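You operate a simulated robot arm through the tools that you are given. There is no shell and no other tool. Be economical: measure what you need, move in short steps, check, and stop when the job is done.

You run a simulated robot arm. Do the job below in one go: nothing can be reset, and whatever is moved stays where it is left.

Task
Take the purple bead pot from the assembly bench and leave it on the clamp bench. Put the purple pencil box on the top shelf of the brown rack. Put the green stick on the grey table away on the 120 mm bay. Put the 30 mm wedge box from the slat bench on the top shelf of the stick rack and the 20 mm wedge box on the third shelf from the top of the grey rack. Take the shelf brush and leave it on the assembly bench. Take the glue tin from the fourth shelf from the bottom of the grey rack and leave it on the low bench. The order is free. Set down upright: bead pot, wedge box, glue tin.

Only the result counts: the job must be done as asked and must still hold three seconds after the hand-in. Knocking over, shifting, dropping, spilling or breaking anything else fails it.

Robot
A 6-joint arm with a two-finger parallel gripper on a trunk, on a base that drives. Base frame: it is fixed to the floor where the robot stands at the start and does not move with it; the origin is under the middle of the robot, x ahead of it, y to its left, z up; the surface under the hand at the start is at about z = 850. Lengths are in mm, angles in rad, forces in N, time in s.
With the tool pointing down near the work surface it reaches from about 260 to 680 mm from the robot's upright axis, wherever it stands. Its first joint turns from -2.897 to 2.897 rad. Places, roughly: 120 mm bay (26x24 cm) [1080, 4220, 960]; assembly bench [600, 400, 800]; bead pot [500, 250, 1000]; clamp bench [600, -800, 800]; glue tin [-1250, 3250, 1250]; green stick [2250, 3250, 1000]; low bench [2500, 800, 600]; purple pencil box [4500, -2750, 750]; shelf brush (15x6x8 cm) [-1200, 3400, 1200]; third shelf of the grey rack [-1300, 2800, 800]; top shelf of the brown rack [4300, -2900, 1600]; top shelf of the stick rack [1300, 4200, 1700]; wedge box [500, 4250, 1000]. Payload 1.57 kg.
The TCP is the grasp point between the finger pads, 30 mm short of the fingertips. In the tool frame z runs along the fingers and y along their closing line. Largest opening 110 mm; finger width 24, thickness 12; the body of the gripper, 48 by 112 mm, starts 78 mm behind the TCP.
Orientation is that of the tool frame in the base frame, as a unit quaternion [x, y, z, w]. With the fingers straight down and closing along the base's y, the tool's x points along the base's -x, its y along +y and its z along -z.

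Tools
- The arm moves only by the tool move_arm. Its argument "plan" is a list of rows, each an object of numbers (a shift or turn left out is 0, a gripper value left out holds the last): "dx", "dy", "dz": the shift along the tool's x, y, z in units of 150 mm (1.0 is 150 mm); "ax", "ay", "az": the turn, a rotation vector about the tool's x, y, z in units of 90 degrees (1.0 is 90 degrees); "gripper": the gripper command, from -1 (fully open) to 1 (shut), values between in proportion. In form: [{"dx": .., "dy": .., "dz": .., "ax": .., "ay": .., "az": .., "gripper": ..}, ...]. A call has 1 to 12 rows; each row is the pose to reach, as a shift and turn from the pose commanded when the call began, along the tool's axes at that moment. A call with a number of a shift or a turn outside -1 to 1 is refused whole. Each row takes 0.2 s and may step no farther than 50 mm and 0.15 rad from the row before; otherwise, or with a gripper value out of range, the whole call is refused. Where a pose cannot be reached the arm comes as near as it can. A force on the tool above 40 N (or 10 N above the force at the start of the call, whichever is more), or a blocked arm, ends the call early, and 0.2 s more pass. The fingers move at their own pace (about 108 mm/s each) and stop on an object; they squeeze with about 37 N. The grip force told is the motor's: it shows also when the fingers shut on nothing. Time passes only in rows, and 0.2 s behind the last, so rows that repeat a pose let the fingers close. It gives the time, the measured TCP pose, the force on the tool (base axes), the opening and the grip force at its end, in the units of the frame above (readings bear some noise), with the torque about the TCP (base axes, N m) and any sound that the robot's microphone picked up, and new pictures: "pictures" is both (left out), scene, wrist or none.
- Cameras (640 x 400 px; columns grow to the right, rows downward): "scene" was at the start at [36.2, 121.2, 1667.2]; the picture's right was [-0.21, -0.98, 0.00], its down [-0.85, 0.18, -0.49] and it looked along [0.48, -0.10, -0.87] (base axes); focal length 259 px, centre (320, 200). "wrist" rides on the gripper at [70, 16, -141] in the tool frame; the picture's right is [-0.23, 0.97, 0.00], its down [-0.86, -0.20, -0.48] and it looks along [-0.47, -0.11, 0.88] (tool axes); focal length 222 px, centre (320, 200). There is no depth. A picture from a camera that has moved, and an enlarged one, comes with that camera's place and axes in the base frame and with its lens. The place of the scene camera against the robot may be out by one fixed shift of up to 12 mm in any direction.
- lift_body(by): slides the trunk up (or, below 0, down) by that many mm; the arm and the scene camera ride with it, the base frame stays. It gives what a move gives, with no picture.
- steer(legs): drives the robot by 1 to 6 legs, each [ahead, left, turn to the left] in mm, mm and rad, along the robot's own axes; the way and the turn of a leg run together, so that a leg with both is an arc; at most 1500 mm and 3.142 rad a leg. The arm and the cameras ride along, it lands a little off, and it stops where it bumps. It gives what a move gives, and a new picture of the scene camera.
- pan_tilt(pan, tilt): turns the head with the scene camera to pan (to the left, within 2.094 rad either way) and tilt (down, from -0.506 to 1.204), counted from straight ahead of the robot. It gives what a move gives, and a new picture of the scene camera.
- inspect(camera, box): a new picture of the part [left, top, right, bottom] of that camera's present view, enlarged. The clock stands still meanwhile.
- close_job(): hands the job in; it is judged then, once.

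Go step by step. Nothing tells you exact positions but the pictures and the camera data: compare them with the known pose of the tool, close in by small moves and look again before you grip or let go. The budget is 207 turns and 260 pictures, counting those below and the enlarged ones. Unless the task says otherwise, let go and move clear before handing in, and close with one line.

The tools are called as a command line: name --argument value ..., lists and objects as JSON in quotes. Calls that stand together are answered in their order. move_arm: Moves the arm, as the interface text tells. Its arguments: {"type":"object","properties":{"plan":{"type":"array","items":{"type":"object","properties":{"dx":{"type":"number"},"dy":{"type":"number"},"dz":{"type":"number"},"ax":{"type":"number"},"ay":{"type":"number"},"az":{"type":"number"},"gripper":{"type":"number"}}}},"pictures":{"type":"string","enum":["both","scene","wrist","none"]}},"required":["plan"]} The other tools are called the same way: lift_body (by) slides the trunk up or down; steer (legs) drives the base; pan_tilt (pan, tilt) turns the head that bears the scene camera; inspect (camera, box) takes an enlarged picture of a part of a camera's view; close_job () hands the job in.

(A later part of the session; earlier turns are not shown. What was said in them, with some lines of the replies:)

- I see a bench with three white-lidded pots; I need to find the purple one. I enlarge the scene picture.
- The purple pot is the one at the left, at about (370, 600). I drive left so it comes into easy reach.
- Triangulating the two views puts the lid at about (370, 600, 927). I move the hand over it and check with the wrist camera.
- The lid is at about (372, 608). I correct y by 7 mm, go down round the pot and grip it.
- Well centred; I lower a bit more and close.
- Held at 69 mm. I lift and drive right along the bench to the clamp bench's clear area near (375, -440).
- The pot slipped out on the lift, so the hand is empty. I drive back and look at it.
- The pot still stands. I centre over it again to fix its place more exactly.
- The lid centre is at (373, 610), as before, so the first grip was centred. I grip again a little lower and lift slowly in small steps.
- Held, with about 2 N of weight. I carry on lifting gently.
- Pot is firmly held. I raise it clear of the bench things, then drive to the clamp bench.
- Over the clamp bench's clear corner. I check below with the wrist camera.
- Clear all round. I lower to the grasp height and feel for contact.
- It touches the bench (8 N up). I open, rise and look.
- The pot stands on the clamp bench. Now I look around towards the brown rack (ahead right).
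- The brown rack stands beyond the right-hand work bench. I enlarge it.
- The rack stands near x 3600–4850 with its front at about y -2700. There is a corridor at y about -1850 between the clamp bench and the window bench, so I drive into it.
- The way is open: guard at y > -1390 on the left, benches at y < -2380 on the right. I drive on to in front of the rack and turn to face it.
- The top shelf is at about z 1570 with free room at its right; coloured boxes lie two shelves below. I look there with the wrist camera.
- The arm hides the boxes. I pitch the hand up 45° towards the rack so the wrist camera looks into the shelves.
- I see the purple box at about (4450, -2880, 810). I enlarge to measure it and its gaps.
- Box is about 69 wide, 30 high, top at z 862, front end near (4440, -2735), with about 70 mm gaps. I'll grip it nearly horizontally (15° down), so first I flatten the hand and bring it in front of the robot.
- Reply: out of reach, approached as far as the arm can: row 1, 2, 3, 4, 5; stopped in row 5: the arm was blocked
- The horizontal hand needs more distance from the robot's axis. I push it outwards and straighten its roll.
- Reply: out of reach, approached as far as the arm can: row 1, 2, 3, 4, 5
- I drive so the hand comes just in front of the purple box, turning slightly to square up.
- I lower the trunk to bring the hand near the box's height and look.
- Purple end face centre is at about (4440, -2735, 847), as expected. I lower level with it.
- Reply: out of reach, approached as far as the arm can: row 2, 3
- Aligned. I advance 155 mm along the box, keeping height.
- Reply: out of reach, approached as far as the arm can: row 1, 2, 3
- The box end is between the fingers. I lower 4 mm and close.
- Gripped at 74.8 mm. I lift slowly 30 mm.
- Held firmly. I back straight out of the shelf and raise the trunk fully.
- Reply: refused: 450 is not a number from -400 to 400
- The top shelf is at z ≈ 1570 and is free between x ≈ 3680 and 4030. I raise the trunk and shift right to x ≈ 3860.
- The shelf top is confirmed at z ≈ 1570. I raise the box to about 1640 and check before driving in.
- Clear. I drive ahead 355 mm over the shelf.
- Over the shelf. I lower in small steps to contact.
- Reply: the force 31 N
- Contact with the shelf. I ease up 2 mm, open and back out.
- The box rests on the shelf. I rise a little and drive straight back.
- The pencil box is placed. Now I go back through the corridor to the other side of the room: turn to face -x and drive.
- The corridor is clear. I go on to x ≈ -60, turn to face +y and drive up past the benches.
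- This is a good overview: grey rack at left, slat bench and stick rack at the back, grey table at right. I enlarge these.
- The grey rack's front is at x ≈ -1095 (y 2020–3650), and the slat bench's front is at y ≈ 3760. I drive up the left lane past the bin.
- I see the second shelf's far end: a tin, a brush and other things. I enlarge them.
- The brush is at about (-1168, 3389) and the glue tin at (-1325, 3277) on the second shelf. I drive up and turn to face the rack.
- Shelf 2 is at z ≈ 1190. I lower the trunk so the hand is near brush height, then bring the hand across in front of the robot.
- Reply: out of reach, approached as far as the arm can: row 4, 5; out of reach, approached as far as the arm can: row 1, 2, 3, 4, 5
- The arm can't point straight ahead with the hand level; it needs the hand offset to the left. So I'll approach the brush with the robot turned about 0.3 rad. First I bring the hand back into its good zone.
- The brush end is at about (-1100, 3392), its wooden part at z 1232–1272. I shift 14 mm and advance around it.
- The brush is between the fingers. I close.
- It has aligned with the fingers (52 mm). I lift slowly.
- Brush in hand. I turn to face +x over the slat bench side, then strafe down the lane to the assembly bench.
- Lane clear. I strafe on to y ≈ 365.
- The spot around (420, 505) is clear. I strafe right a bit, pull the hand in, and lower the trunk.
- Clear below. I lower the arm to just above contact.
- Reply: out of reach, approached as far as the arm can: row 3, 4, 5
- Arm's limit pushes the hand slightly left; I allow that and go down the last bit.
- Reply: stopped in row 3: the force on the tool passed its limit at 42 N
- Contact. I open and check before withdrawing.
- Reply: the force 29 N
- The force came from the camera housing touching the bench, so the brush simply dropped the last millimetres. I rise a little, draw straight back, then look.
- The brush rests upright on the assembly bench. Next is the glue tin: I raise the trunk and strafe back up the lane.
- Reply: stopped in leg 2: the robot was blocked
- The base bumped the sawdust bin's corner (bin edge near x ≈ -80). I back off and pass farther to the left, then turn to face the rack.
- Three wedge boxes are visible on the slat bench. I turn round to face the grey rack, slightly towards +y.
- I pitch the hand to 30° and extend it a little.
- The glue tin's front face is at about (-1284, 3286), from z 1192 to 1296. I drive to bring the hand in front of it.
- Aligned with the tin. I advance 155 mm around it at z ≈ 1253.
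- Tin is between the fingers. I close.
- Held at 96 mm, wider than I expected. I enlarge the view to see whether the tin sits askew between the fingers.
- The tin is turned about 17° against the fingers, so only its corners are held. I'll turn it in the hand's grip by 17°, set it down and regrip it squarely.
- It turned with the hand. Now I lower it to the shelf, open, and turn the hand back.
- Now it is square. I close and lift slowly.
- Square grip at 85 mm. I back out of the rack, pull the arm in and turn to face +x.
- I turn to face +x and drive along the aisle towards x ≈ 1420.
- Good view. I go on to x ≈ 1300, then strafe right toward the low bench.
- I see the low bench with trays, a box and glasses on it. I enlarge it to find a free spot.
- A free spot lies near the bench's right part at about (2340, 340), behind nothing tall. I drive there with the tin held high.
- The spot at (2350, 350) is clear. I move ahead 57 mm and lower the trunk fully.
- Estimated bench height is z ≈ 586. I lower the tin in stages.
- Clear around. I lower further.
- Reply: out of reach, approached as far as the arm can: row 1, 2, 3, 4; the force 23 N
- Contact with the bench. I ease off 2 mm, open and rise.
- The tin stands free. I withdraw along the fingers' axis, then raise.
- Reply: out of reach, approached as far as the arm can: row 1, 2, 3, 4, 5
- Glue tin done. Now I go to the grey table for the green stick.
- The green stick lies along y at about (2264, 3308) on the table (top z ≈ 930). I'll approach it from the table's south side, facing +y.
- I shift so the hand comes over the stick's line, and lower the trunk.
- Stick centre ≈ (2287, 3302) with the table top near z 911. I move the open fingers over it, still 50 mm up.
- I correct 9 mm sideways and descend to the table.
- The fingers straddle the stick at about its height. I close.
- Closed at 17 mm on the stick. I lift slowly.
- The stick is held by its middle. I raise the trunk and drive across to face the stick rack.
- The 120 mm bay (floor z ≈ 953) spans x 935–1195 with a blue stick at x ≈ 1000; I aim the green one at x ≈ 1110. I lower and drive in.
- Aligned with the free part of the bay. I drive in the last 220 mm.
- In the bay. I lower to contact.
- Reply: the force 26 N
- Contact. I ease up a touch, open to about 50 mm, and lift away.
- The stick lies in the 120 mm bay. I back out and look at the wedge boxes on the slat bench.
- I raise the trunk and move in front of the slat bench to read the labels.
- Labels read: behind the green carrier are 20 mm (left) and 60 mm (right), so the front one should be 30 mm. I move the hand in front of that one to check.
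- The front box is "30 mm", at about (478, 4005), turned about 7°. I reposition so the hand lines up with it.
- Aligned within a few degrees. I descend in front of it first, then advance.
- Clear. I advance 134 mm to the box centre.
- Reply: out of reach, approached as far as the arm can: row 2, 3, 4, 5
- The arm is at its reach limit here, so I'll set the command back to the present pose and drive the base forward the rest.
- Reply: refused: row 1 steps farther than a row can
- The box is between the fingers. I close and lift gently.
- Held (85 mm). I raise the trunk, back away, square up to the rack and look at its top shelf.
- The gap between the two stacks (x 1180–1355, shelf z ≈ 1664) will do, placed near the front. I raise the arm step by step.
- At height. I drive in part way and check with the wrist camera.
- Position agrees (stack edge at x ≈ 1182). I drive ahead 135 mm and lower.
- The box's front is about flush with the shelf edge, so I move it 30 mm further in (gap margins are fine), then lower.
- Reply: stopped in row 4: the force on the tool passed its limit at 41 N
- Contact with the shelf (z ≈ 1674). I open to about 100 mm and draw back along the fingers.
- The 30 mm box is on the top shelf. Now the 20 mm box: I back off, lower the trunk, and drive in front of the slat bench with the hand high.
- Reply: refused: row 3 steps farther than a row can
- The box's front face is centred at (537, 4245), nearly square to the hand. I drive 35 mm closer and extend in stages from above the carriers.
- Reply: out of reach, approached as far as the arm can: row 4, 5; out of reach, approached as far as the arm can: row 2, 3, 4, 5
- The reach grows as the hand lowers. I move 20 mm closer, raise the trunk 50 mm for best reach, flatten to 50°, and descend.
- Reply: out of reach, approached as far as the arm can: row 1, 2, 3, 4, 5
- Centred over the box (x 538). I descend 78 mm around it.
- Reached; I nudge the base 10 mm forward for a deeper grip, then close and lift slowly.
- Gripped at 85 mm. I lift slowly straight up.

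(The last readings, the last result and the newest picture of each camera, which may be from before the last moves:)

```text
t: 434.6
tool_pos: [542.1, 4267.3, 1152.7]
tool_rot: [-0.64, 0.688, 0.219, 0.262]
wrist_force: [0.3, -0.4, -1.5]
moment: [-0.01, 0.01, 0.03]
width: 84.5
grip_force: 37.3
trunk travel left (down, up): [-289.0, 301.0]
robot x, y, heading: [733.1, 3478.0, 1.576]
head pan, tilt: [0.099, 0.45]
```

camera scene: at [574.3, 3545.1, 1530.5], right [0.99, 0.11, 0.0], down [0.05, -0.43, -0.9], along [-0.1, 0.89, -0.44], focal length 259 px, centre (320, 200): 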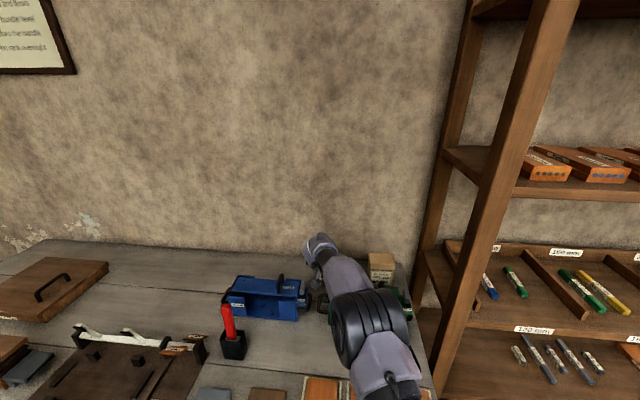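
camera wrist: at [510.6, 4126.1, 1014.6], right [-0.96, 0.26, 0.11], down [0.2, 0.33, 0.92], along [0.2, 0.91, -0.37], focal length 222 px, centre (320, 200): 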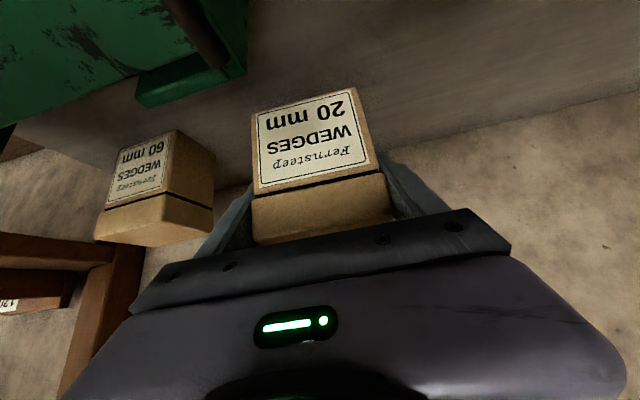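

The 20 mm box is held. I back off, turn to face the grey rack and drive near it.

steer --legs '[[-200, 0, 0], [0, 0, 1.56], [900, 0, 0]]'

lift_body --by -230

move_arm --plan '[{"gripper": 1}]' --pictures "both"

```text
t: 444.4
tool_pos: [-971.7, 3128.1, 1152.1]
tool_rot: [0.938, -0.05, -0.341, -0.036]
wrist_force: [0.1, 0.5, -1.6]
moment: [-0.03, -0.01, 0.0]
width: 84.9
grip_force: 36.8
trunk travel left (down, up): [-289.0, 301.0]
robot x, y, heading: [-175.5, 3293.9, 3.113]
head pan, tilt: [0.099, 0.45]
camera scene: at [-260.9, 3140.8, 1730.5], right [-0.07, 1.0, 0.0], down [0.43, 0.03, -0.9], along [-0.9, -0.07, -0.44], focal length 259 px, centre (320, 200)
```

scene: 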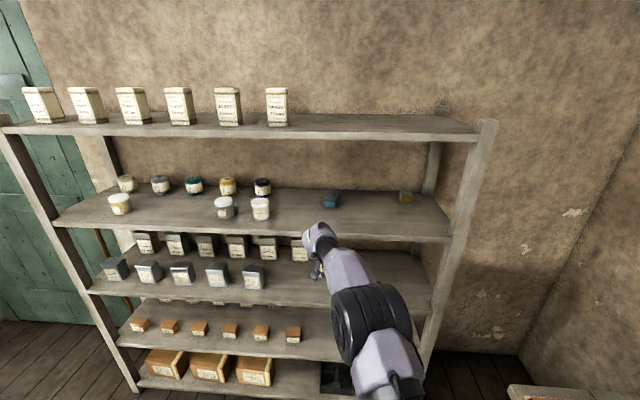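

```text
t: 446.8
tool_pos: [-970.8, 3129.4, 922.7]
tool_rot: [0.938, -0.05, -0.341, -0.036]
wrist_force: [0.8, -0.3, -1.5]
moment: [-0.03, -0.01, -0.01]
width: 84.6
grip_force: 37.8
trunk travel left (down, up): [-59.0, 531.0]
robot x, y, heading: [-177.3, 3293.8, 3.119]
head pan, tilt: [0.099, 0.45]
```

```text
t: 447.2
tool_pos: [-970.0, 3128.9, 921.7]
tool_rot: [0.938, -0.05, -0.34, -0.035]
wrist_force: [-0.5, -0.2, -2.3]
moment: [0.04, 0.01, -0.02]
width: 84.9
grip_force: 37.0
trunk travel left (down, up): [-59.0, 531.0]
robot x, y, heading: [-175.7, 3294.2, 3.115]
head pan, tilt: [0.099, 0.45]
camera scene: at [-260.4, 3140.8, 1500.5], right [-0.07, 1.0, 0.0], down [0.43, 0.03, -0.9], along [-0.9, -0.07, -0.44], focal length 259 px, centre (320, 200)
camera wrist: at [-831.0, 3093.2, 984.5], right [-0.29, -0.95, 0.11], down [-0.33, 0.21, 0.92], along [-0.9, 0.23, -0.37], focal length 222 px, centre (320, 200)
```

scene: 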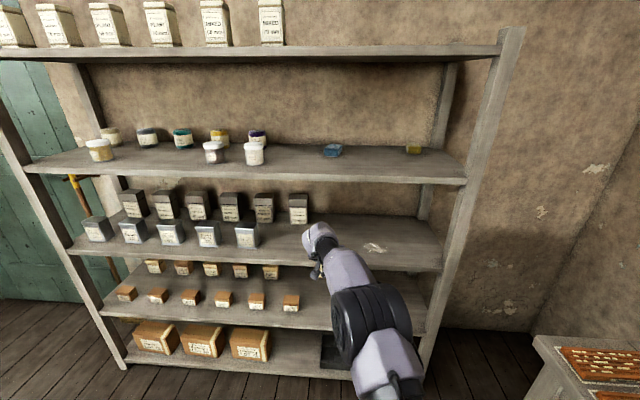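
wrist: 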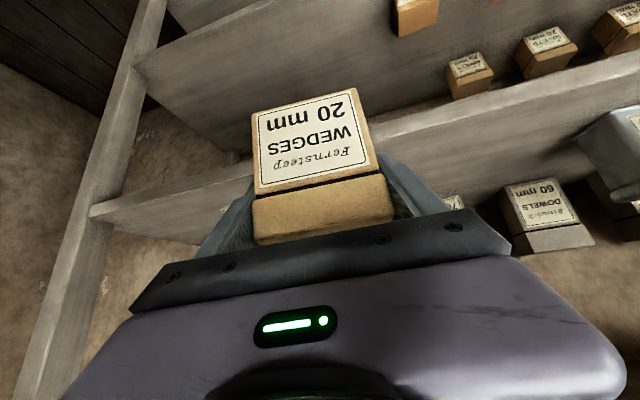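

The third shelf's right half is free at y ≈ 3130. I drive in 212 mm.

lift_body --by -12

steer --legs '[[212, 0, 0]]'

move_arm --plan '[{"gripper": 1}]' --pictures "wrist"

```text
t: 447.8
tool_pos: [-971.6, 3128.5, 910.0]
tool_rot: [0.939, -0.049, -0.339, -0.035]
wrist_force: [0.5, 0.0, -1.5]
moment: [0.02, -0.05, -0.02]
width: 85.0
grip_force: 37.2
trunk travel left (down, up): [-47.0, 543.0]
robot x, y, heading: [-174.3, 3294.8, 3.115]
head pan, tilt: [0.099, 0.45]
```

```text
t: 449.5
tool_pos: [-1179.8, 3134.6, 910.8]
tool_rot: [0.938, -0.05, -0.34, -0.037]
wrist_force: [0.0, -0.4, -2.3]
moment: [0.01, -0.01, 0.02]
width: 84.9
grip_force: 36.4
trunk travel left (down, up): [-47.0, 543.0]
robot x, y, heading: [-382.4, 3297.9, 3.118]
head pan, tilt: [0.099, 0.45]
camera scene: at [-469.7, 3146.0, 1488.4], right [-0.07, 1.0, 0.0], down [0.43, 0.03, -0.9], along [-0.9, -0.07, -0.44], focal length 259 px, centre (320, 200)
```

scene: 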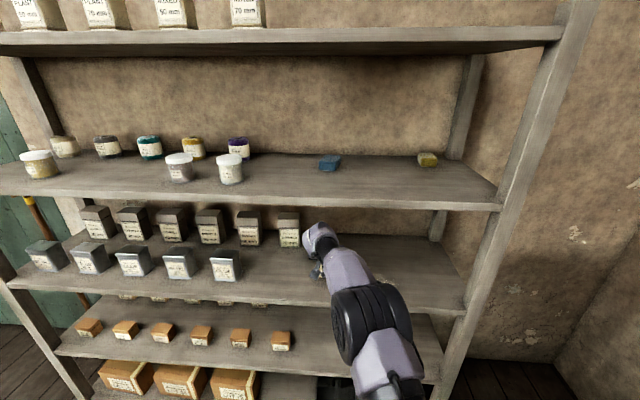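

```text
t: 449.9
tool_pos: [-1180.5, 3133.5, 910.5]
tool_rot: [0.938, -0.049, -0.34, -0.035]
wrist_force: [0.0, -0.2, -2.0]
moment: [-0.01, -0.03, -0.03]
width: 85.2
grip_force: 36.4
trunk travel left (down, up): [-47.0, 543.0]
robot x, y, heading: [-383.8, 3299.1, 3.116]
head pan, tilt: [0.099, 0.45]
camera wrist: at [-1039.8, 3098.6, 972.3], right [-0.29, -0.95, 0.11], down [-0.33, 0.21, 0.92], along [-0.9, 0.23, -0.37], focal length 222 px, centre (320, 200)
```

wrist: 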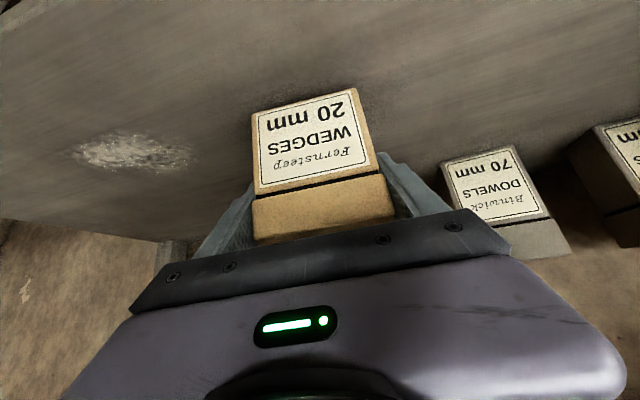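

Over the shelf, clear of the dowel tins. I lower with the trunk, then feel for contact with the arm.

lift_body --by -25

move_arm --plan '[{"dx": 0.013, "dz": 0.015, "gripper": 1}, {"dx": 0.026, "dz": 0.031, "gripper": 1}, {"dx": 0.039, "dz": 0.046, "gripper": 1}, {"dx": 0.052, "dz": 0.061, "gripper": 1}]' --pictures "wrist"

```text
t: 450.5
tool_pos: [-1182.5, 3133.2, 895.9]
tool_rot: [0.935, -0.051, -0.349, -0.035]
wrist_force: [-4.3, -0.8, 15.5]
moment: [-0.84, -0.02, -0.18]
width: 84.9
grip_force: 37.1
trunk travel left (down, up): [-22.0, 568.0]
robot x, y, heading: [-386.5, 3295.6, 3.122]
head pan, tilt: [0.099, 0.45]
stopped: the force on the tool passed its limit at 42 N (the readings are from after the stop); the commanded pose is now the measured one
```

```text
t: 451.2
tool_pos: [-1185.6, 3134.3, 893.2]
tool_rot: [0.934, -0.049, -0.353, -0.032]
wrist_force: [-4.1, -2.2, 14.2]
moment: [-0.77, -0.02, -0.15]
width: 85.2
grip_force: 37.4
trunk travel left (down, up): [-22.0, 568.0]
robot x, y, heading: [-385.7, 3299.3, 3.117]
head pan, tilt: [0.099, 0.45]
stopped in row 3: the force on the tool passed its limit at 41 N (the readings are from after the stop); the commanded pose is now the measured one
camera wrist: at [-1042.7, 3098.7, 951.8], right [-0.28, -0.95, 0.12], down [-0.3, 0.21, 0.93], along [-0.91, 0.23, -0.35], focal length 222 px, centre (320, 200)
```

wrist: 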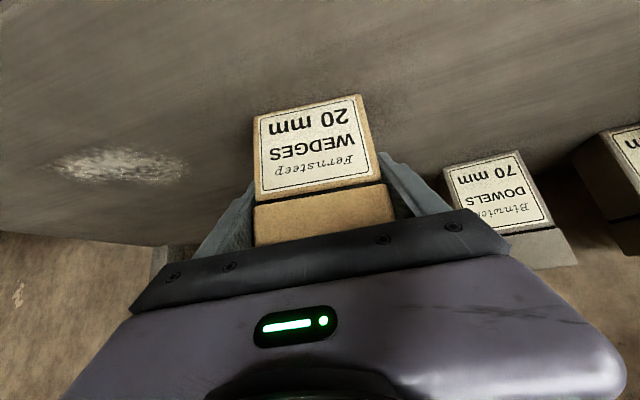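

The box is on the shelf (z ≈ 826). I ease up 3 mm and open.

move_arm --plan '[{"dx": -0.012, "dz": -0.014, "gripper": 1}, {"dx": -0.012, "dz": -0.014, "gripper": 0.3}, {"dx": -0.012, "dz": -0.014, "gripper": -1}, {"dx": -0.012, "dz": -0.014, "gripper": -1}, {"dx": -0.012, "dz": -0.014, "gripper": -1}]' --pictures "wrist"

```text
t: 452.4
tool_pos: [-1183.5, 3133.3, 893.7]
tool_rot: [0.935, -0.051, -0.351, -0.035]
wrist_force: [0.0, -0.1, -0.4]
moment: [-0.01, 0.03, -0.01]
width: 110.1
grip_force: 0.1
trunk travel left (down, up): [-22.0, 568.0]
robot x, y, heading: [-384.2, 3295.2, 3.112]
head pan, tilt: [0.099, 0.45]
camera wrist: at [-1042.4, 3098.7, 951.8], right [-0.28, -0.95, 0.12], down [-0.31, 0.21, 0.93], along [-0.91, 0.23, -0.35], focal length 222 px, centre (320, 200)
```

wrist: 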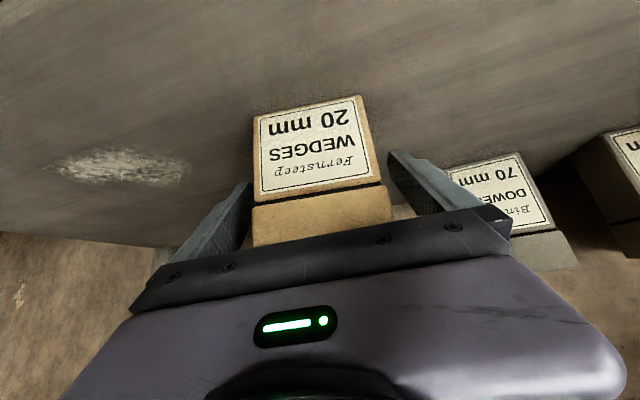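

The box stands. I withdraw along the fingers and back away.

move_arm --plan '[{"dz": -0.15, "gripper": -1}, {"dz": -0.4, "gripper": -1}, {"dz": -0.6, "gripper": -1}, {"dz": -0.6, "gripper": -1}]' --pictures "none"

steer --legs '[[-250, 0, 0]]'

inspect --camera "wrist" --box '[160, 40, 560, 290]'

```text
t: 453.4
tool_pos: [-1124.4, 3124.3, 961.4]
tool_rot: [0.935, -0.05, -0.349, -0.034]
wrist_force: [0.0, 0.0, -0.1]
moment: [-0.01, -0.02, 0.01]
width: 110.2
grip_force: 0.1
trunk travel left (down, up): [-22.0, 568.0]
robot x, y, heading: [-387.0, 3299.0, 3.115]
head pan, tilt: [0.099, 0.45]
```

```text
t: 455.2
tool_pos: [-867.9, 3121.3, 961.5]
tool_rot: [0.935, -0.053, -0.349, -0.036]
wrist_force: [-0.6, 0.1, -0.4]
moment: [0.02, 0.02, 0.01]
width: 110.1
grip_force: 0.0
trunk travel left (down, up): [-22.0, 568.0]
robot x, y, heading: [-125.1, 3287.8, 3.108]
head pan, tilt: [0.099, 0.45]
camera scene: at [-211.6, 3139.4, 1463.3], right [-0.07, 1.0, 0.0], down [0.43, 0.03, -0.9], along [-0.9, -0.06, -0.43], focal length 259 px, centre (320, 200)
```

scene: 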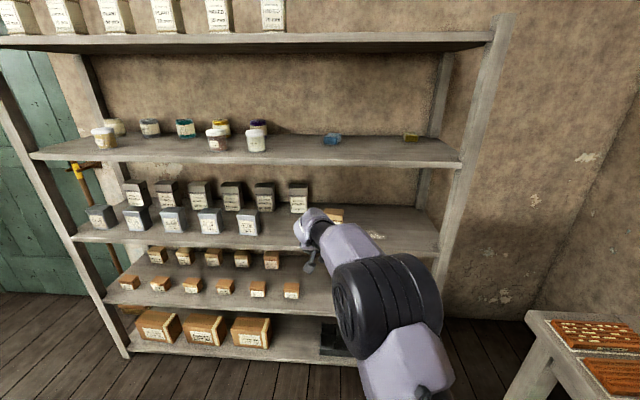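

```text
1.60 times, centred on (360, 165) of wrist
camera zoom: at [-725.7, 3086.0, 1020.4], right [-0.29, -0.95, 0.12], down [-0.31, 0.21, 0.93], along [-0.91, 0.23, -0.35], focal length 355 px, centre (256, 256)
```

zoom: 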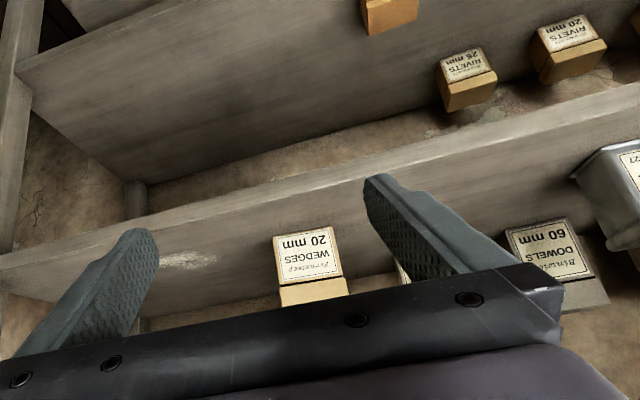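

All seven things are in place: the last box stands upright on the grey rack's third shelf, and the hand is clear. I hand the job in.

close_job

```text
The job is handed in.
```

The job is handed in with all seven items placed as asked. The base bumped the sawdust bin on the way and stopped; I saw no sign that the bin moved, but did not confirm it.
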